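You operate a simulated robot arm through the tools that you are given. There is no shell and no other tool. Be economical: measure what you need, move in short steps, check, and stop when the job is done.

Carry out the task below with a simulated robot arm. There is one attempt and no reset: what you move stays moved.

TASK
Test both discs and put the softer one in the grey tray.
Fine: Both lie in the tester's nests; swing the arm aside before you lift one, and leave the other discs and the batch dial as they are.

It is judged by the outcome, as a careful person would: the job done as asked, and still so three seconds after it is handed in. It fails if anything else is knocked over, pushed out of place, dropped, spilled or broken.

THE ROBOT
A 6-joint arm with a two-finger parallel gripper, fixed in place. Base frame: the origin is at the foot of the arm, x ahead of it, y to its left, z up; the work surface is at about z = 0. Lengths are in mm, angles in rad, forces in N, time in s.
With the tool pointing down near the work surface it reaches from about 140 to 580 mm from the base axis. Its first joint turns from -1.152 to 1.152 rad. Payload 2.1 kg.
Tool frame: the origin (TCP) lies between the finger pads and is the grasp point; the fingertips stand 30 mm ahead of it; z points along the fingers, y is the line along which they close. The gripper opens to 94 mm. The fingers are 28 mm wide and 10 mm thick; the gripper's body (50 by 96 mm) begins 55 mm behind the TCP.
Orientation is that of the tool frame in the base frame, as [roll, pitch, yaw] about the fixed x, y, z axes, in that order (R = Rz(yaw) Ry(pitch) Rx(roll)). With the fingers straight down and closing along the base's y, the tool's x points along the base's -x, its y along +y and its z along -z.

THE INTERFACE
- The arm moves only by the tool nudge_tool. Its argument "deltas" is one flat list of numbers, 7 for each row, row after row: the opening, from 0 (shut) to 1 (fully open), then the shift along the tool's x, y, z in mm, then the turn, a rotation vector about the tool's x, y, z in rad. In form: [hand, tx, ty, tz, rx, ry, rz, hand, tx, ty, tz, rx, ry, rz, ...]. A call has 1 to 12 rows; each row is the pose to reach, as a shift and turn from the pose commanded when the call began, along the tool's axes at that moment. A row lasts 0.2 s, in which the tool goes at most 50 mm and 0.15 rad; a call with a longer step from one row to the next is refused whole, and so is a gripper value outside its range. A pose out of reach is approached as far as the arm can. The call stops where the force on the tool passes 50 N (or 10 N more than at its start, if that is more) or the arm is blocked; 0.2 s more then pass. The fingers move at their own pace (about 72 mm/s each) and stop on an object; they squeeze with about 41 N. The grip force told is the motor's: it shows also when the fingers shut on nothing. Time passes only in rows, and 0.2 s behind the last, so rows that repeat a pose let the fingers close. It gives the time, the measured TCP pose, the force on the tool (base axes), the opening and the grip force at its end, in the units of the frame above (readings bear some noise).
- Cameras (640 x 400 px; columns grow to the right, rows downward): "scene" is fixed at [78.8, -410, 474.6]; the picture's right is [0.37, -0.93, 0.00], its down [-0.61, -0.24, -0.75] and it looks along [0.70, 0.28, -0.66] (base axes); focal length 308 px, centre (320, 200). "wrist" rides on the gripper at [-37, 0, -58] in the tool frame; the picture's right is [0.00, -1.00, 0.00], its down [0.97, 0.00, -0.24] and it looks along [0.24, 0.00, 0.97] (tool axes); focal length 218 px, centre (320, 200).
- get_image(camera): a new picture of that camera. No time passes.
- point_at(camera, pixels): for up to 12 pixels [column, row] of the newest picture of that camera ("zoom" is the newest enlarged one), the place [x, y, z] in the base frame of the surface seen there, good to about 3 mm. No time passes.
- close_up(camera, box): a new picture of the part [left, top, right, bottom] of that camera's present view, enlarged. No time passes.
- sign_off(): hands the job in; it is judged then, once.

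Work in short steps. Measure before you move; look again where a grasp or a placing could have gone wrong, and mend it. You have 80 turns and 54 pictures in all, those below and enlarged ones among them. Open the gripper and draw the arm clear of the work before you hand the job in, unless the task says otherwise; then end with one line.

The tools are called as name(argument=value, ...) on one line, values as JSON. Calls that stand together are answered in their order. nudge_tool: Moves the arm, as the interface text tells. Its arguments: {"type":"object","properties":{"deltas":{"type":"array","items":{"type":"number"}}},"required":["deltas"]} The other tools are called the same way: get_image (camera) takes a picture; point_at (camera, pixels) gives the place of the surface under pixels of a picture; close_up (camera, box) takes an enlarged picture of a part of a camera's view; sign_off () hands the job in.

At the start:

```text
time_s: 0.0
tool_pos: [345.2, -23.3, 260.6]
tool_rot: [3.139, 0.003, -3.141]
contact_force: [0.7, -0.4, 0.5]
finger_gap: 94.2
finger_force: 0.0
```

scene: 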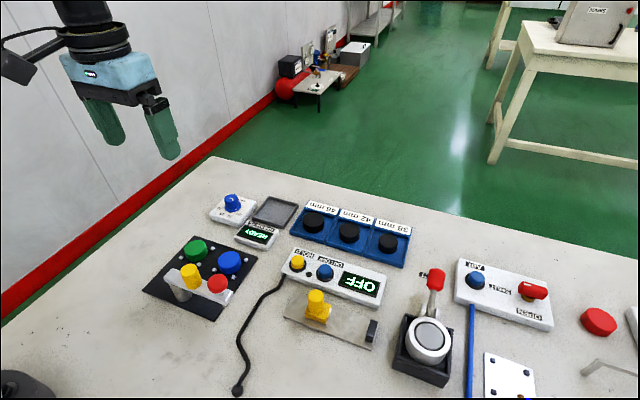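
wrist: 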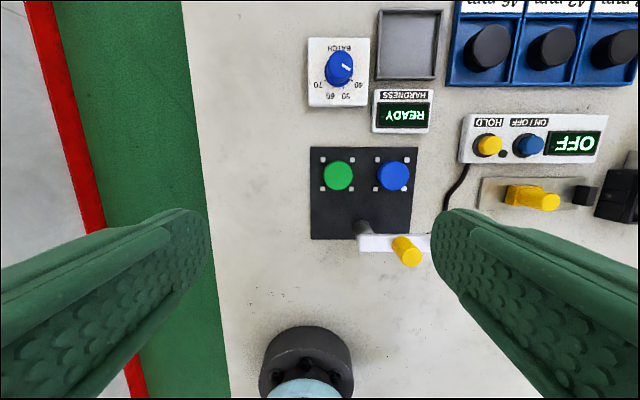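

I start with enlarged views of the hardness tester.

close_up(camera="scene", box=[130, 180, 310, 330])

close_up(camera="wrist", box=[280, 0, 460, 280])

```text
2.67 times, centred on (220, 255) of scene
```

zoom: 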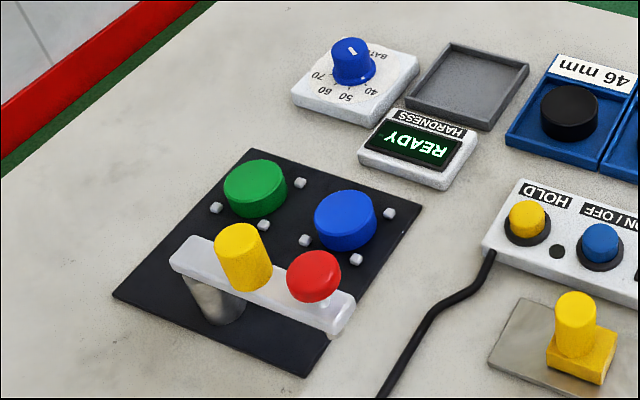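

```text
1.43 times, centred on (370, 140) of wrist
```

zoom: 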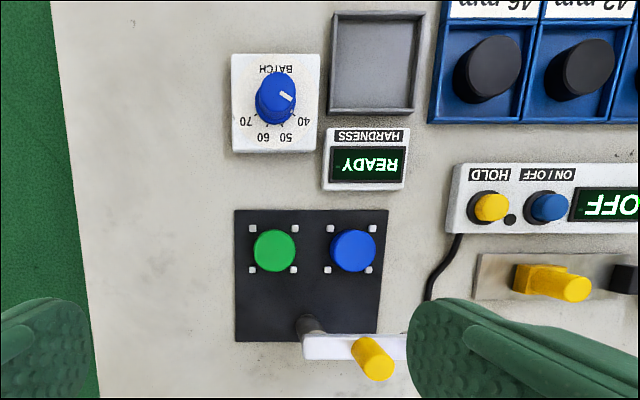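

The arm pivots on a grey post, with a yellow handle midway and a red press button at its end. I'll measure those, the discs and the tray.

close_up(camera="scene", box=[130, 180, 310, 330])

point_at(camera="zoom", pixels=[[256, 178], [345, 210], [240, 232], [312, 268], [190, 258], [345, 315], [208, 290], [470, 85], [495, 125], [115, 295], [250, 152], [418, 208]])

point_at(camera="wrist", pixels=[[338, 175], [393, 175], [362, 228], [368, 243], [404, 243], [407, 257], [408, 45], [380, 12], [438, 78], [322, 159], [355, 189], [427, 243]])

```text
2.67 times, centred on (220, 255) of scene
```

zoom: 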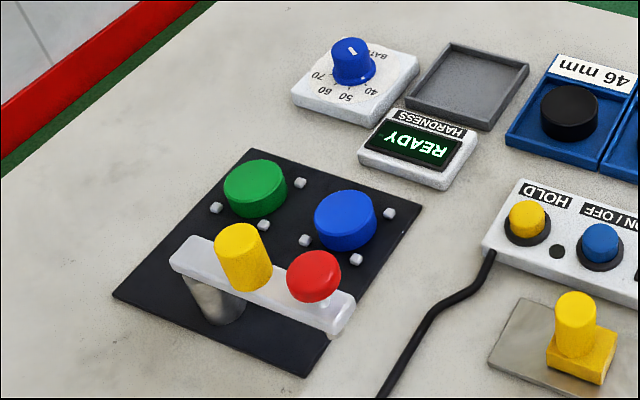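

```text
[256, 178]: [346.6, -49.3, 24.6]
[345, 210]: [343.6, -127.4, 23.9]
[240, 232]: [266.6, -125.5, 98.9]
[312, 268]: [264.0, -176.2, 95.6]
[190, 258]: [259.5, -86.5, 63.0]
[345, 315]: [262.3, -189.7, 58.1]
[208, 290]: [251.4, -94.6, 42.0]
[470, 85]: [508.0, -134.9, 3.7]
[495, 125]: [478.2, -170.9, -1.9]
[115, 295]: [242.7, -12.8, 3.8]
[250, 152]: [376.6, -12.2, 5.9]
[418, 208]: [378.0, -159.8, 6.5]
```

```text
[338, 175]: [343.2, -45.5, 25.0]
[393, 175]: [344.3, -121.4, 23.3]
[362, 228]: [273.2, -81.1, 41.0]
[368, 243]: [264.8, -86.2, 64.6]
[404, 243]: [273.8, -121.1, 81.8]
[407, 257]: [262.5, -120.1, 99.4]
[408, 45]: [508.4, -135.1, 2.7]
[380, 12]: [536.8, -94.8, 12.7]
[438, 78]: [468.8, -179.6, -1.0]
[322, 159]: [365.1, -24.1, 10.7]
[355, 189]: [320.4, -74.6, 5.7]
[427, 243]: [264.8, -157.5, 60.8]
```

The pivot is near (261,-86). The red button and both disc centres lie about 89 mm from it, and the handle about 38 mm. I'll move above the handle while turning the gripper 90° so it closes tangentially.

nudge_tool(deltas=[0.6, 6.7, -8.3, 9.2, 0, 0, 0.131, 0.6, 13.3, -16.7, 18.3, 0, 0, 0.262, 0.6, 20, -25, 27.5, 0, 0, 0.393, 0.6, 26.7, -33.3, 36.7, 0, 0, 0.524, 0.6, 33.3, -41.7, 45.8, 0, 0, 0.654, 0.6, 40, -50, 55, 0, 0, 0.785, 0.6, 46.7, -58.3, 64.2, 0, 0, 0.916, 0.6, 53.3, -66.7, 73.3, 0, 0, 1.047, 0.6, 60, -75, 82.5, 0, 0, 1.178, 0.6, 66.7, -83.3, 91.7, 0, 0, 1.309, 0.6, 73.3, -91.7, 100.8, 0, 0, 1.44, 0.6, 80, -100, 110, 0, 0, 1.571])

get_image(camera="wrist")

get_image(camera="scene")

```text
time_s: 2.6
tool_pos: [265.8, -123.6, 150.0]
tool_rot: [3.139, -0.001, 1.569]
contact_force: [1.2, 0.9, 0.0]
finger_gap: 56.2
finger_force: 0.0
```

```text
48 pictures are left
```

wrist: 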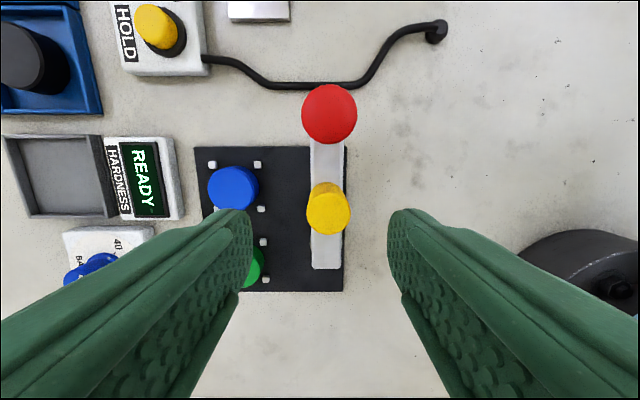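

```text
47 pictures are left
```

scene: 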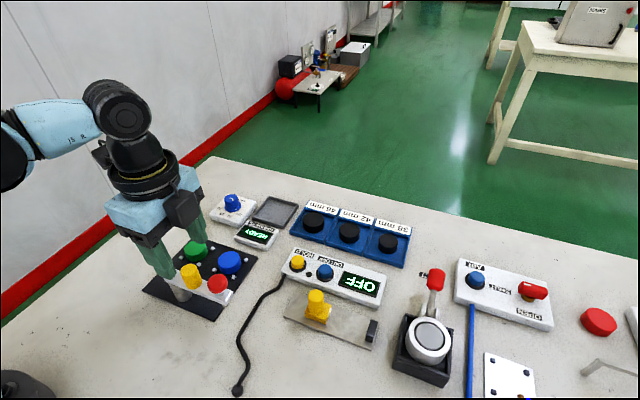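

The handle top is at pixel (329,212) and the red button at (329,112). I'll measure both more exactly.

point_at(camera="wrist", pixels=[[329, 212], [329, 194], [329, 232], [308, 212], [350, 212], [329, 112], [303, 112], [356, 112], [329, 87], [329, 140], [233, 186], [326, 267]])

```text
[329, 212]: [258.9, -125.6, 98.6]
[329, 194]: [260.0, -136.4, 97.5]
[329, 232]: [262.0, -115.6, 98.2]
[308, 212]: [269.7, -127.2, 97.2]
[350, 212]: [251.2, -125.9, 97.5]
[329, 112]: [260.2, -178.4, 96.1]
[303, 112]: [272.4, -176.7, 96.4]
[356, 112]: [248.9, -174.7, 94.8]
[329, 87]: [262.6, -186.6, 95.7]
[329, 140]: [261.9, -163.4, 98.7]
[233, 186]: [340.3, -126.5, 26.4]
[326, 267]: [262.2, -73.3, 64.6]
```

Handle centre is (260.7,-125.8), red button (261,-176) and pivot about (261,-86). I'll descend to z≈103 and grip the handle.

nudge_tool(deltas=[0.6, -2.2, -5, 0, 0, 0, 0, 0.6, -2.2, -5, 25, 0, 0, 0, 0.6, -2.2, -5, 47, 0, 0, 0, 0.4, -2.2, -5, 47, 0, 0, 0, 0.2, -2.2, -5, 47, 0, 0, 0, 0.15, -2.2, -5, 47, 0, 0, 0, 0.15, -2.2, -5, 47, 0, 0, 0])

```text
time_s: 4.2
tool_pos: [261.2, -125.6, 102.2]
tool_rot: [3.136, -0.001, 1.572]
contact_force: [27.4, -2.8, -19.2]
finger_gap: 23.7
finger_force: 45.3
```

I'm holding the handle, so I'll loosen to a cage and swing 65° along the arc towards the blue disc.

nudge_tool(deltas=[0.28, 0, 0, 0, 0, 0, 0, 0.28, 0.26, 4.53, 0, 0, 0, -0.1136, 0.28, 1.03, 9.01, 0, 0, 0, -0.2272, 0.28, 2.3, 13.37, 0, 0, 0, -0.3408, 0.28, 4.06, 17.56, 0, 0, 0, -0.4544, 0.28, 6.28, 21.52, 0, 0, 0, -0.568, 0.28, 8.94, 25.2, 0, 0, 0, -0.6816, 0.28, 12, 28.56, 0, 0, 0, -0.7952, 0.28, 15.41, 31.55, 0, 0, 0, -0.9088, 0.28, 19.15, 34.14, 0, 0, 0, -1.0224, 0.28, 23.15, 36.28, 0, 0, 0, -1.136, 0.28, 23.15, 36.28, 0, 0, 0, -1.136])

get_image(camera="wrist")

get_image(camera="scene")

```text
time_s: 6.8
tool_pos: [296.2, -100.3, 104.2]
tool_rot: [3.139, 0.001, 2.709]
contact_force: [-0.5, 0.6, -0.2]
finger_gap: 26.4
finger_force: 0.0
```

```text
46 pictures are left
```

wrist: 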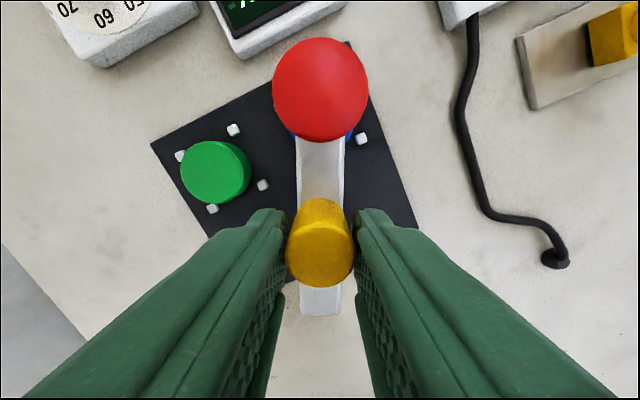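

```text
45 pictures are left
```

scene: 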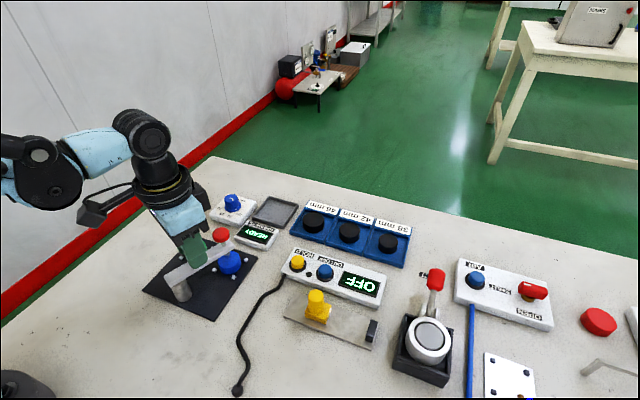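

The arm swung. I'll check where the red button is relative to the blue disc.

point_at(camera="wrist", pixels=[[320, 90], [274, 90], [367, 90], [320, 40], [319, 232], [354, 134], [362, 139], [350, 210], [290, 240]])

close_up(camera="scene", box=[150, 210, 290, 320])

```text
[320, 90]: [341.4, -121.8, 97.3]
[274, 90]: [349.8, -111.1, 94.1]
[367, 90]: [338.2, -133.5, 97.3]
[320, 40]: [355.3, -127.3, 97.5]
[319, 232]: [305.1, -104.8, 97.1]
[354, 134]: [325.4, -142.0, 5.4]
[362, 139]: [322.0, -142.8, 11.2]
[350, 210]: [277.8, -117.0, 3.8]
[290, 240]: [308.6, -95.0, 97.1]
```

```text
3.64 times, centred on (220, 265) of scene
```

zoom: 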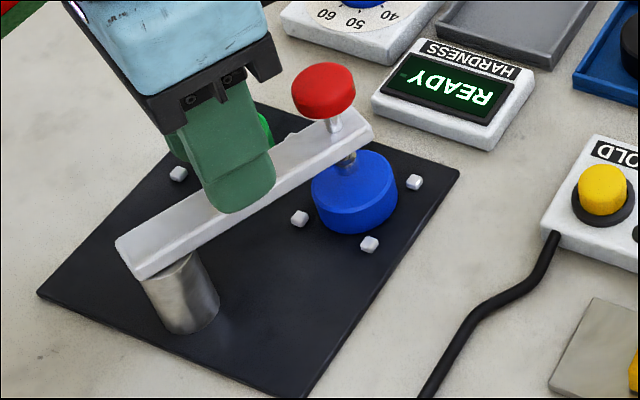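

The red button is centred at about (343,-122), right over the blue disc. I'll open, rise, close and move the fingertips above the button.

nudge_tool(deltas=[0.4, 0, 0, 0, 0, 0, 0, 0.4, 0, 0, -25, 0, 0, 0, 0.4, 0, 0, -50, 0, 0, 0, 0.2, -17, 0, -50, 0, 0, 0, 0.0, -34, 0, -50, 0, 0, 0, 0.0, -51.5, 0, -50, 0, 0, 0, 0, -51.5, 0, -30, 0, 0, 0, 0, -51.5, 0, -30, 0, 0, 0])

close_up(camera="scene", box=[150, 190, 290, 320])

```text
time_s: 8.6
tool_pos: [343.9, -123.8, 131.4]
tool_rot: [3.139, 0.0, 2.71]
contact_force: [1.0, 0.2, -0.1]
finger_gap: 0.0
finger_force: 33.4
```

```text
3.08 times, centred on (220, 255) of scene
```

zoom: 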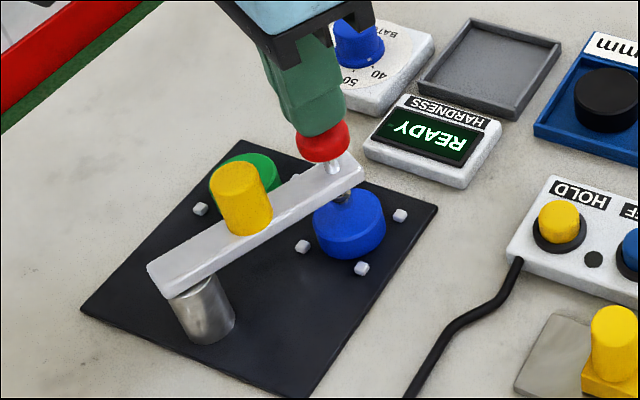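

Fingertips are just above the button. I'll press down slowly and hold.

nudge_tool(deltas=[0, 0, 0, 4, 0, 0, 0, 0, 0, 0, 7, 0, 0, 0, 0, 0, 0, 10, 0, 0, 0, 0, 0, 0, 13, 0, 0, 0, 0, 0, 0, 16, 0, 0, 0, 0, 0, 0, 16, 0, 0, 0, 0, 0, 0, 16, 0, 0, 0])

close_up(camera="scene", box=[150, 190, 290, 320])

```text
time_s: 10.2
tool_pos: [344.6, -123.3, 117.0]
tool_rot: [3.14, 0.003, 2.709]
contact_force: [3.0, -3.9, 19.4]
finger_gap: 0.0
finger_force: 32.8
```

```text
3.08 times, centred on (220, 255) of scene
```

zoom: 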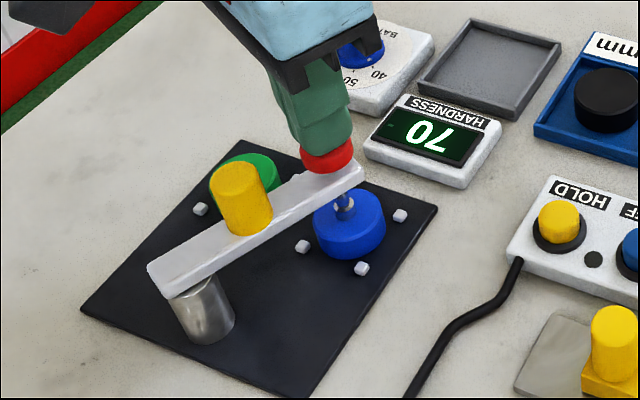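

The display reads something like 70. I'll zoom in to confirm, and hold a little longer to see whether it is stable.

nudge_tool(deltas=[0, 0, 0, 2, 0, 0, 0, 0, 0, 0, 2, 0, 0, 0, 0, 0, 0, 2, 0, 0, 0, 0, 0, 0, 2, 0, 0, 0])

close_up(camera="scene", box=[225, 210, 285, 255])

```text
time_s: 10.7
tool_pos: [343.6, -121.9, 116.3]
tool_rot: [3.141, 0.002, 2.708]
contact_force: [-1.2, 0.6, 23.4]
finger_gap: 0.0
finger_force: 32.7
stopped in row 2: the force on the tool passed its limit (the readings are from after the stop); the commanded pose is now the measured one
```

```text
8.89 times, centred on (255, 232) of scene
```

zoom: 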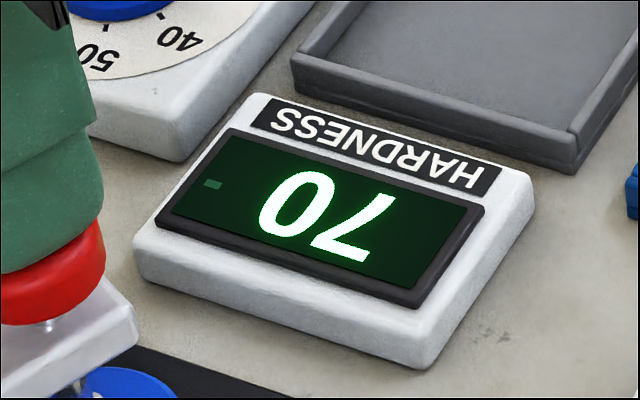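

Blue reads 70. I'll lift off, go back over the handle and cage it again.

nudge_tool(deltas=[0, 0, 0, -20, 0, 0, 0, 0, 0, 0, -40, 0, 0, 0, 0.25, 17, 0, -40, 0, 0, 0, 0.5, 34, 0, -40, 0, 0, 0, 0.5, 51, 0, -40, 0, 0, 0, 0.5, 51, 0, -40, 0, 0, 0, 0.5, 51, 0, -13, 0, 0, 0, 0.5, 51, 0, 13, 0, 0, 0, 0.28, 51, 0, 13, 0, 0, 0, 0.28, 51, 0, 13, 0, 0, 0])

get_image(camera="wrist")

```text
time_s: 12.9
tool_pos: [298.4, -102.4, 103.2]
tool_rot: [-3.142, 0.0, 2.707]
contact_force: [0.4, 0.5, -0.6]
finger_gap: 26.8
finger_force: 0.2
```

```text
40 pictures are left
```

wrist: 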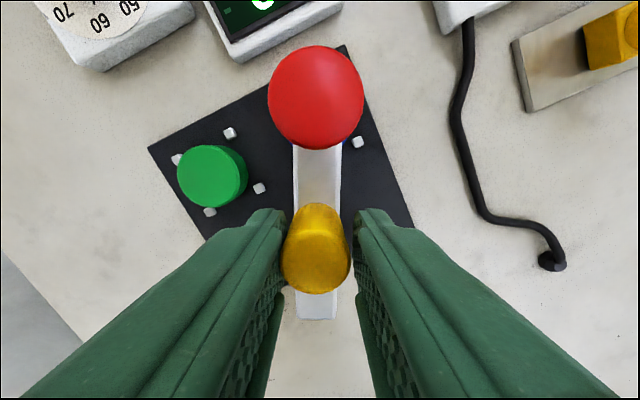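

Caged. I'll swing about 50° further to the green disc.

nudge_tool(deltas=[0.28, 0.24, 4.42, 0, 0, 0, -0.1106, 0.28, 0.98, 8.78, 0, 0, 0, -0.2212, 0.28, 2.18, 13.03, 0, 0, 0, -0.3319, 0.28, 3.85, 17.13, 0, 0, 0, -0.4425, 0.28, 5.96, 21.01, 0, 0, 0, -0.5531, 0.28, 8.49, 24.65, 0, 0, 0, -0.6638, 0.28, 11.41, 27.97, 0, 0, 0, -0.7744, 0.28, 14.67, 30.96, 0, 0, 0, -0.885, 0.28, 14.67, 30.96, 0, 0, 0, -0.885])

get_image(camera="wrist")

point_at(camera="wrist", pixels=[[320, 90], [274, 90], [365, 90], [320, 50], [320, 130], [320, 240]])

close_up(camera="scene", box=[150, 190, 290, 320])

```text
time_s: 14.9
tool_pos: [294.9, -67.1, 103.4]
tool_rot: [-3.14, 0.0, -2.69]
contact_force: [0.1, 0.5, -0.3]
finger_gap: 26.3
finger_force: 0.0
```

```text
39 pictures are left
```

wrist: 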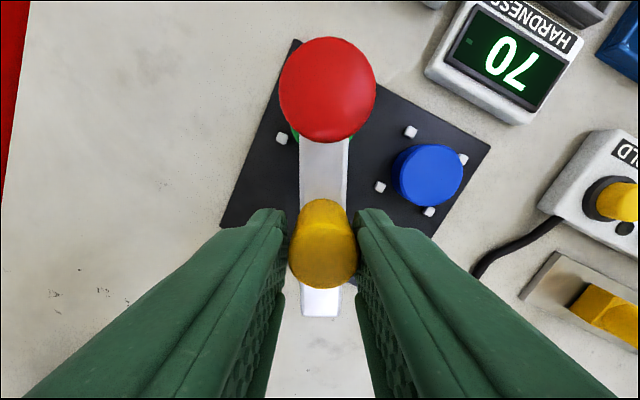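

```text
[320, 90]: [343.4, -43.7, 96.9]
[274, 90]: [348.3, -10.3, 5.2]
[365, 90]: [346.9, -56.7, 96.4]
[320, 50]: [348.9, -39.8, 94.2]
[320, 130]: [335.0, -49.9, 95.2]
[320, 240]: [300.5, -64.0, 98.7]
```

```text
3.08 times, centred on (220, 255) of scene
```

zoom: 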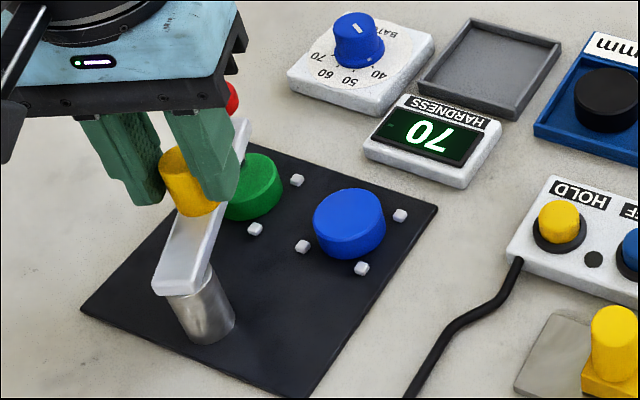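

The red button is at about (344,-46), over the green disc. The old value stays on the display. I'll repeat the press here.

nudge_tool(deltas=[0.4, 0, 0, 0, 0, 0, 0, 0.4, 0, 0, -25, 0, 0, 0, 0.4, 0, 0, -50, 0, 0, 0, 0.2, -17, -1, -50, 0, 0, 0, 0.0, -34, -2, -50, 0, 0, 0, 0.0, -52, -2.4, -50, 0, 0, 0, 0, -52, -2.4, -29, 0, 0, 0, 0, -52, -2.4, -29, 0, 0, 0])

nudge_tool(deltas=[0, 0, 0, 4, 0, 0, 0, 0, 0, 0, 7, 0, 0, 0, 0, 0, 0, 10, 0, 0, 0, 0, 0, 0, 13, 0, 0, 0, 0, 0, 0, 16, 0, 0, 0, 0, 0, 0, 16, 0, 0, 0, 0, 0, 0, 16, 0, 0, 0])

close_up(camera="scene", box=[150, 190, 290, 320])

```text
time_s: 16.7
tool_pos: [344.1, -48.8, 132.3]
tool_rot: [-3.14, 0.003, -2.69]
contact_force: [-0.3, 0.0, -0.4]
finger_gap: 0.0
finger_force: 33.0
```

```text
time_s: 18.3
tool_pos: [344.2, -49.1, 117.1]
tool_rot: [-3.141, -0.001, -2.69]
contact_force: [-7.5, -4.8, 24.1]
finger_gap: 0.1
finger_force: 32.7
```

```text
3.08 times, centred on (220, 255) of scene
```

zoom: 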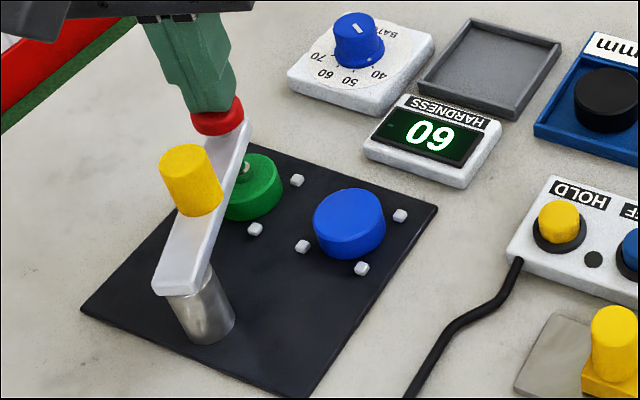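

close_up(camera="scene", box=[225, 210, 285, 255])

```text
8.89 times, centred on (255, 232) of scene
```

zoom: 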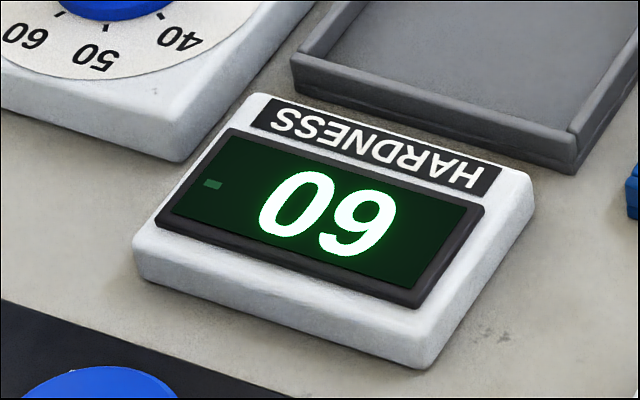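

The key digit could be 6 or 9 because the display is upside down to this camera. I'll zoom further.

close_up(camera="scene", box=[245, 223, 269, 238])

get_image(camera="wrist")

```text
16.00 times, centred on (257, 230) of scene
```

zoom: 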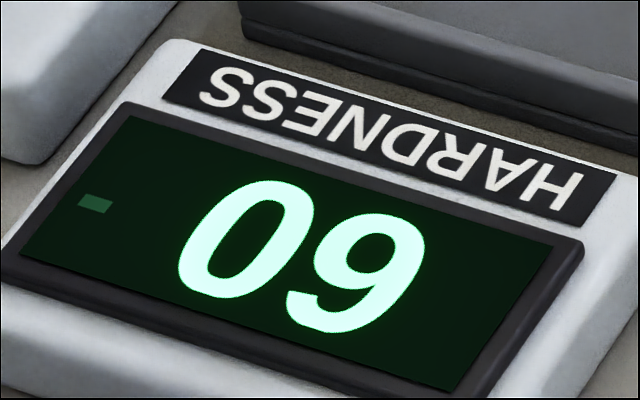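

```text
34 pictures are left
```

wrist: 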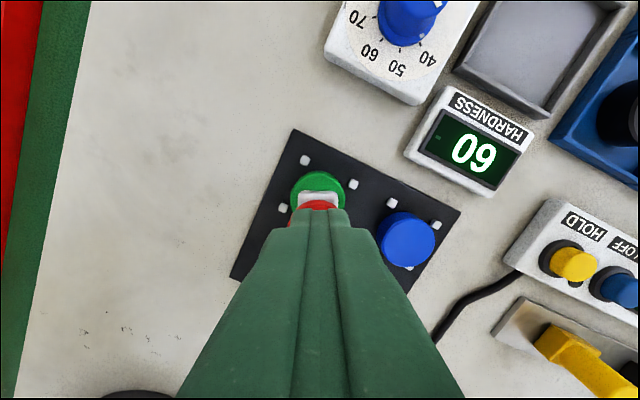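

With the HARDNESS label inverted, the picture's "09" reads 60 upright. Green (60) is therefore softer than blue (70). I'll lift, re-cage the handle and swing the arm back to its starting side.

nudge_tool(deltas=[0, 0, 0, -20, 0, 0, 0, 0, 0, 0, -40, 0, 0, 0, 0.25, 17, 1, -40, 0, 0, 0, 0.5, 34, 2, -40, 0, 0, 0, 0.5, 51, 2.6, -40, 0, 0, 0, 0.5, 51, 2.6, -40, 0, 0, 0, 0.5, 51, 2.6, -13, 0, 0, 0, 0.5, 51, 2.6, 13, 0, 0, 0, 0.28, 51, 2.6, 13, 0, 0, 0, 0.28, 51, 2.6, 13, 0, 0, 0])

get_image(camera="wrist")

```text
time_s: 20.5
tool_pos: [300.2, -66.0, 104.8]
tool_rot: [-3.139, 0.002, -2.689]
contact_force: [-0.4, 0.4, 0.0]
finger_gap: 26.5
finger_force: 0.1
```

```text
33 pictures are left
```

wrist: 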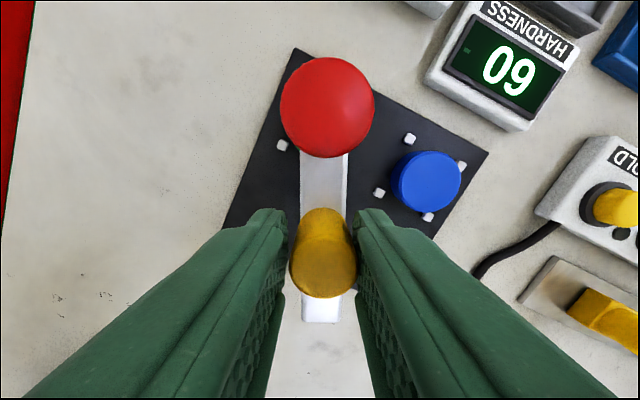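

Caged. I'll swing back in two 1-rad stages, where the second repeats the same tool-frame arc.

nudge_tool(deltas=[0.28, 0.34, -5.36, 0, 0, 0, 0.125, 0.28, 1.34, -10.64, 0, 0, 0, 0.25, 0.28, 2.99, -15.75, 0, 0, 0, 0.375, 0.28, 5.26, -20.6, 0, 0, 0, 0.5, 0.28, 8.13, -25.2, 0, 0, 0, 0.625, 0.28, 11.54, -29.3, 0, 0, 0, 0.75, 0.28, 15.44, -33.0, 0, 0, 0, 0.875, 0.28, 19.77, -36.2, 0, 0, 0, 1.0])

nudge_tool(deltas=[0.28, 0.34, -5.36, 0, 0, 0, 0.125, 0.28, 1.34, -10.64, 0, 0, 0, 0.25, 0.28, 2.99, -15.75, 0, 0, 0, 0.375, 0.28, 5.26, -20.6, 0, 0, 0, 0.5, 0.28, 8.13, -25.2, 0, 0, 0, 0.625, 0.28, 11.54, -29.3, 0, 0, 0, 0.75, 0.28, 15.44, -33.0, 0, 0, 0, 0.875, 0.28, 19.77, -36.2, 0, 0, 0, 1.0])

get_image(camera="wrist")

get_image(camera="scene")

```text
time_s: 22.3
tool_pos: [295.9, -108.4, 103.2]
tool_rot: [3.14, 0.001, 2.591]
contact_force: [0.0, 0.2, -0.2]
finger_gap: 26.7
finger_force: 0.0
```

```text
time_s: 24.1
tool_pos: [261.2, -129.8, 103.6]
tool_rot: [3.141, 0.0, 1.589]
contact_force: [0.0, 0.8, 0.2]
finger_gap: 26.7
finger_force: 0.3
```

```text
32 pictures are left
```

wrist: 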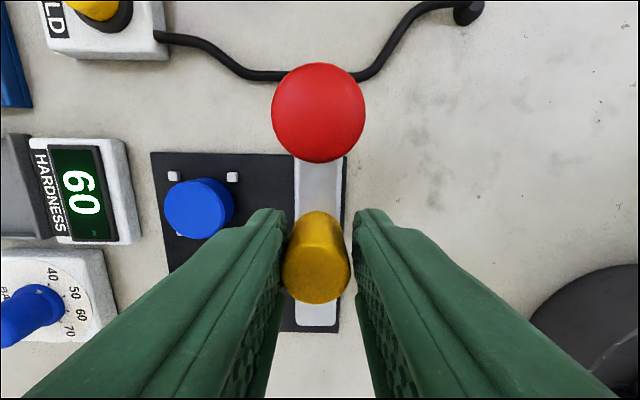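

```text
31 pictures are left
```

scene: 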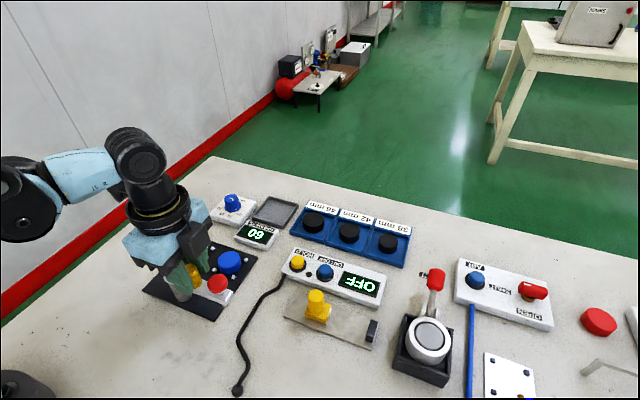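

The wrist view, now upright, also reads 60, and the arm is back aside. I'll release, rise, and move above the green disc with the gripper closing along y.

nudge_tool(deltas=[0.45, 0, 0, 0, 0, 0, 0, 0.5, 0, 0, -30, 0, 0, 0, 0.7, 0, 0, -60, 0, 0, -0.1, 0.7, 9, 9.4, -60, 0, 0, -0.25, 0.7, 18, 18.8, -60, 0, 0, -0.4, 0.7, 27, 28.2, -60, 0, 0, -0.55, 0.7, 36, 37.6, -60, 0, 0, -0.7, 0.7, 45, 47, -60, 0, 0, -0.85, 0.7, 54, 56.4, -60, 0, 0, -1.0, 0.7, 63, 65.8, -60, 0, 0, -1.15, 0.7, 72, 75.2, -60, 0, 0, -1.3, 0.7, 80.3, 84.5, -60, 0, 0, -1.44])

nudge_tool(deltas=[0.7, 0, 0, 0, 0, 0, -0.112, 0.7, 0, 0, 0, 0, 0, -0.112])

get_image(camera="wrist")

close_up(camera="scene", box=[130, 190, 310, 330])

```text
time_s: 26.7
tool_pos: [342.8, -47.2, 165.0]
tool_rot: [3.141, 0.001, 3.035]
contact_force: [0.6, 0.3, 0.9]
finger_gap: 66.0
finger_force: 0.1
```

```text
time_s: 27.3
tool_pos: [342.9, -46.5, 163.5]
tool_rot: [3.141, 0.002, -3.135]
contact_force: [0.0, -0.5, 0.3]
finger_gap: 66.1
finger_force: 0.1
```

```text
30 pictures are left
```

wrist: 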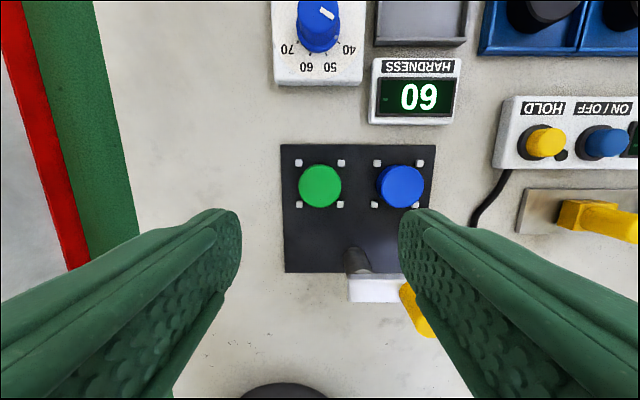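

```text
2.86 times, centred on (220, 260) of scene
```

zoom: 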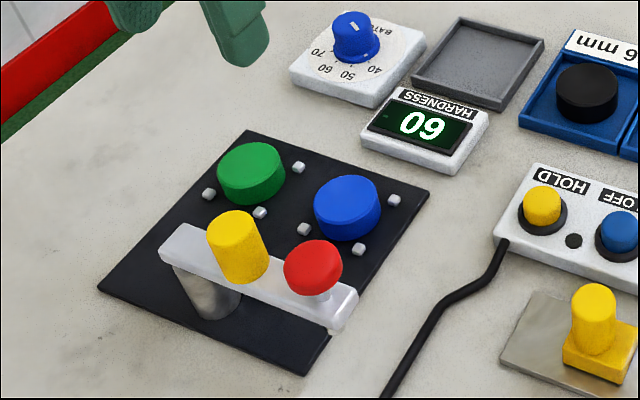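

point_at(camera="wrist", pixels=[[320, 184], [301, 184], [339, 184], [320, 168], [320, 204], [299, 163], [341, 163], [299, 205], [341, 205], [361, 184]])

point_at(camera="scene", pixels=[[275, 198], [298, 207], [283, 230], [252, 216], [274, 212]])

```text
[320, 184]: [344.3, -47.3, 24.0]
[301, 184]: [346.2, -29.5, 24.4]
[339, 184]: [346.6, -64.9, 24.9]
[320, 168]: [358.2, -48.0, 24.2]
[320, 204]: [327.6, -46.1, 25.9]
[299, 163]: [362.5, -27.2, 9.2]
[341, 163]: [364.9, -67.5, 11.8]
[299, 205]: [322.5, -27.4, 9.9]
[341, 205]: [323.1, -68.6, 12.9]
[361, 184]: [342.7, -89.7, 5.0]
```

```text
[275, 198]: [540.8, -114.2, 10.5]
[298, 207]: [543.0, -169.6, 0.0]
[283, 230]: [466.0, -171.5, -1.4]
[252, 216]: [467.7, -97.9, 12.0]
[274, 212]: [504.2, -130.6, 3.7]
```

Green disc is centred at (343.5,-47.5) with its top at z≈25, and its pegs sit clear of the finger paths. I'll descend to TCP z≈40 and close.

nudge_tool(deltas=[0.62, -0.5, -1, 40, 0, 0, -0.006, 0.62, -0.5, -1, 80, 0, 0, -0.006, 0.62, -0.5, -1, 105, 0, 0, -0.006, 0.62, -0.5, -1, 123, 0, 0, -0.006, 0.5, -0.5, -1, 123, 0, 0, -0.006, 0.4, -0.5, -1, 123, 0, 0, -0.006, 0.3, -0.5, -1, 123, 0, 0, -0.006, 0.3, -0.5, -1, 123, 0, 0, -0.006, 0.3, -0.5, -1, 123, 0, 0, -0.006])

get_image(camera="wrist")

```text
time_s: 29.3
tool_pos: [344.9, -51.2, 39.1]
tool_rot: [3.14, 0.001, -3.134]
contact_force: [0.5, 0.4, 0.5]
finger_gap: 37.7
finger_force: 40.9
```

```text
28 pictures are left
```

wrist: 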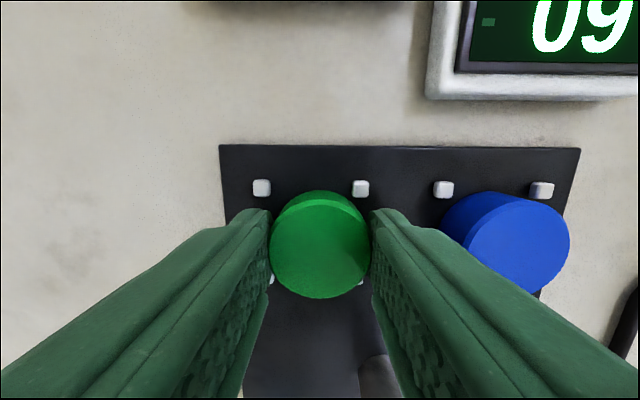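

Gripped at 37.7 mm. I'll lift straight up and carry it at height towards the tray centre, about (505,-136).

nudge_tool(deltas=[0.25, 0, 0, -15, 0, 0, 0, 0.25, 0, 0, -40, 0, 0, 0, 0.25, 0, 0, -70, 0, 0, 0, 0.25, 0, 0, -100, 0, 0, 0, 0.25, -25, -14, -100, 0, 0, 0, 0.25, -55, -30, -100, 0, 0, 0, 0.25, -85, -46, -100, 0, 0, 0, 0.25, -115, -62, -100, 0, 0, 0, 0.25, -140, -76, -100, 0, 0, 0, 0.25, -160, -87, -100, 0, 0, 0, 0.25, -160, -87, -100, 0, 0, 0])

get_image(camera="wrist")

get_image(camera="scene")

```text
time_s: 31.7
tool_pos: [505.5, -134.1, 141.1]
tool_rot: [-3.141, 0.002, -3.132]
contact_force: [0.0, 0.4, -0.6]
finger_gap: 37.1
finger_force: 40.8
```

```text
27 pictures are left
```

wrist: 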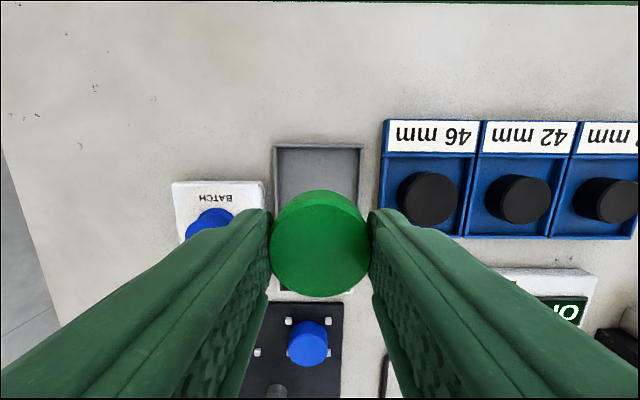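

```text
26 pictures are left
```

scene: 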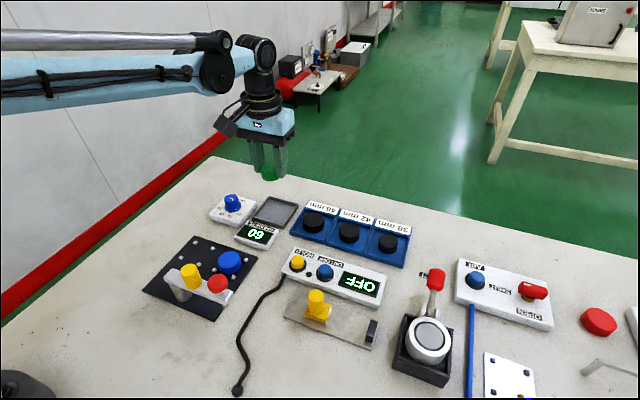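

I'll measure the tray rim and the neighbouring dial for clearance.

point_at(camera="wrist", pixels=[[276, 147], [362, 149], [280, 165], [357, 165], [320, 146], [320, 151], [318, 292], [277, 200], [360, 200], [263, 185], [384, 180], [215, 220]])

```text
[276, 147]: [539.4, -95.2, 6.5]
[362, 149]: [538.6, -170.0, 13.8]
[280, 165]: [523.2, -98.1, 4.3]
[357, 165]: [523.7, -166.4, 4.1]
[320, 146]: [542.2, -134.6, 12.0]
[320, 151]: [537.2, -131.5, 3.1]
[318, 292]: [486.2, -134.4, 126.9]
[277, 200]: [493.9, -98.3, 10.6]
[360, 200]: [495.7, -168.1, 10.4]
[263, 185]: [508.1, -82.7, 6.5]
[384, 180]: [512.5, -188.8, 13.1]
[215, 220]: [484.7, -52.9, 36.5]
```

The tray spans x 467–542 and y −95.5 to −171, so I'm centred. I'll lower slowly, open only slightly so the fingers miss the rim, and rise.

nudge_tool(deltas=[0.25, 0, 1, 35, 0, 0, 0, 0.25, 0, 1, 65, 0, 0, 0, 0.25, 0, 1, 85, 0, 0, 0, 0.25, 0, 1, 95, 0, 0, 0, 0.25, 0, 1, 101, 0, 0, 0, 0.25, 0, 1, 101, 0, 0, 0, 0.25, 0, 1, 101, 0, 0, 0])

get_image(camera="wrist")

close_up(camera="scene", box=[200, 150, 340, 260])

```text
time_s: 33.3
tool_pos: [504.6, -133.1, 39.2]
tool_rot: [-3.141, 0.002, -3.132]
contact_force: [1.1, -0.2, -0.5]
finger_gap: 37.5
finger_force: 41.0
```

```text
25 pictures are left
```

wrist: 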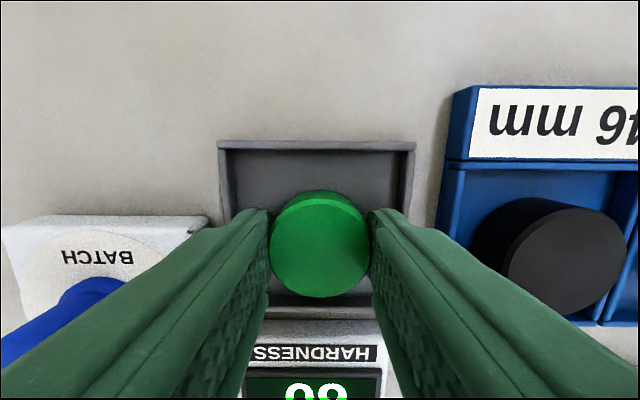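

```text
3.64 times, centred on (270, 205) of scene
```

zoom: 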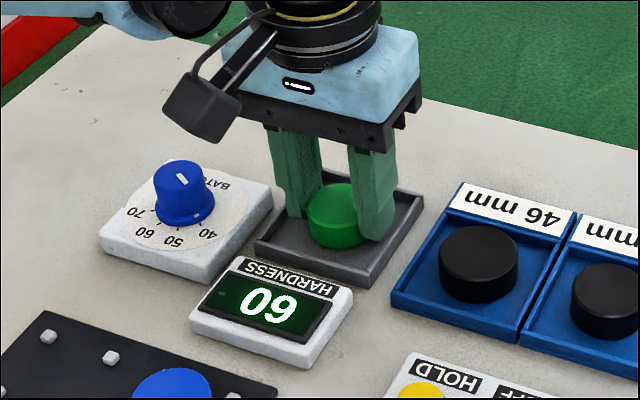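

Disc is in the tray and almost on the floor, with no contact force yet. I'll lower 2 mm more, open slightly and rise.

nudge_tool(deltas=[0.25, 0, 0, 1, 0, 0, 0, 0.25, 0, 0, 2, 0, 0, 0, 0.45, 0, 0, 2, 0, 0, 0, 0.45, 0, 0, 2, 0, 0, 0, 0.45, 0, 0, -10, 0, 0, 0, 0.45, 0, 0, -35, 0, 0, 0, 0.45, 0, 0, -75, 0, 0, 0, 0.45, 0, 0, -110, 0, 0, 0, 0.6, 30, 15, -130, 0, 0, 0, 0.6, 70, 40, -150, 0, 0, 0, 0.6, 110, 65, -170, 0, 0, 0, 0.6, 150, 90, -190, 0, 0, 0])

get_image(camera="scene")

close_up(camera="scene", box=[130, 170, 320, 330])

```text
refused: row 10 steps farther than a row can; nothing moved
```

```text
23 pictures are left
```

scene: 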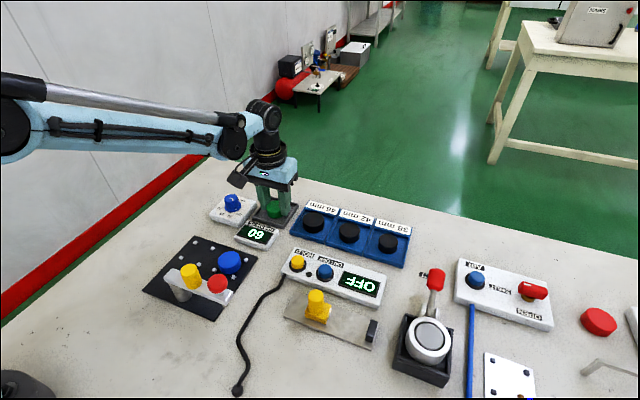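

```text
2.50 times, centred on (225, 250) of scene
```

zoom: 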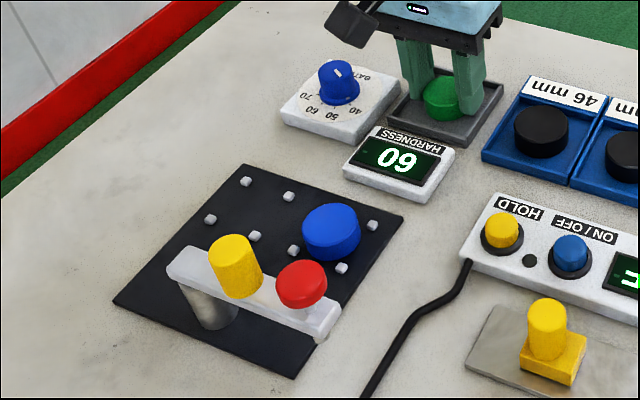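

The call was refused because one step was too long, so I'll use shorter steps.

nudge_tool(deltas=[0.25, 0, 0, 1, 0, 0, 0, 0.25, 0, 0, 2, 0, 0, 0, 0.45, 0, 0, 2, 0, 0, 0, 0.45, 0, 0, 2, 0, 0, 0, 0.45, 0, 0, -10, 0, 0, 0, 0.45, 0, 0, -35, 0, 0, 0, 0.45, 0, 0, -75, 0, 0, 0, 0.45, 0, 0, -110, 0, 0, 0, 0.6, 30, 15, -130, 0, 0, 0, 0.6, 60, 32, -145, 0, 0, 0, 0.6, 90, 50, -160, 0, 0, 0, 0.6, 120, 68, -175, 0, 0, 0])

get_image(camera="scene")

close_up(camera="scene", box=[130, 170, 320, 330])

```text
time_s: 35.9
tool_pos: [383.3, -63.4, 210.9]
tool_rot: [3.141, 0.001, -3.131]
contact_force: [-0.3, 0.2, -0.3]
finger_gap: 56.2
finger_force: 0.1
```

```text
21 pictures are left
```

scene: 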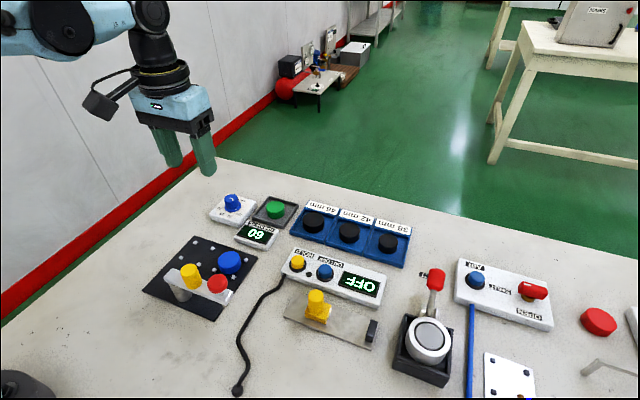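

```text
2.50 times, centred on (225, 250) of scene
```

zoom: 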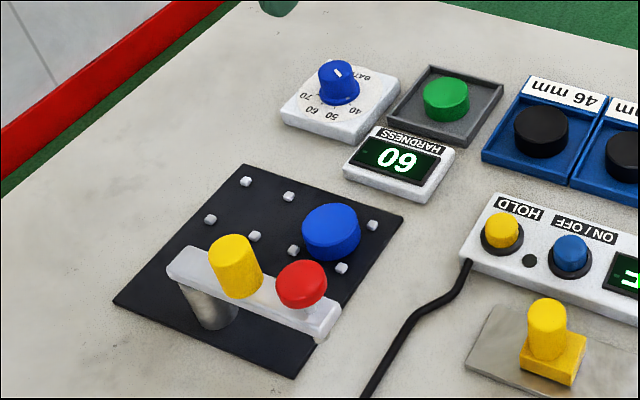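

The green disc lies flat in the grey tray, and nothing else has moved. The gripper is open and the arm is clear, so I'm handing it in.

sign_off()

```text
The job is handed in.
```

I tested both discs: green read 60 and blue read 70, so the softer green disc is now in the grey tray, and the blue disc, the other discs and the batch dial were left as they were.
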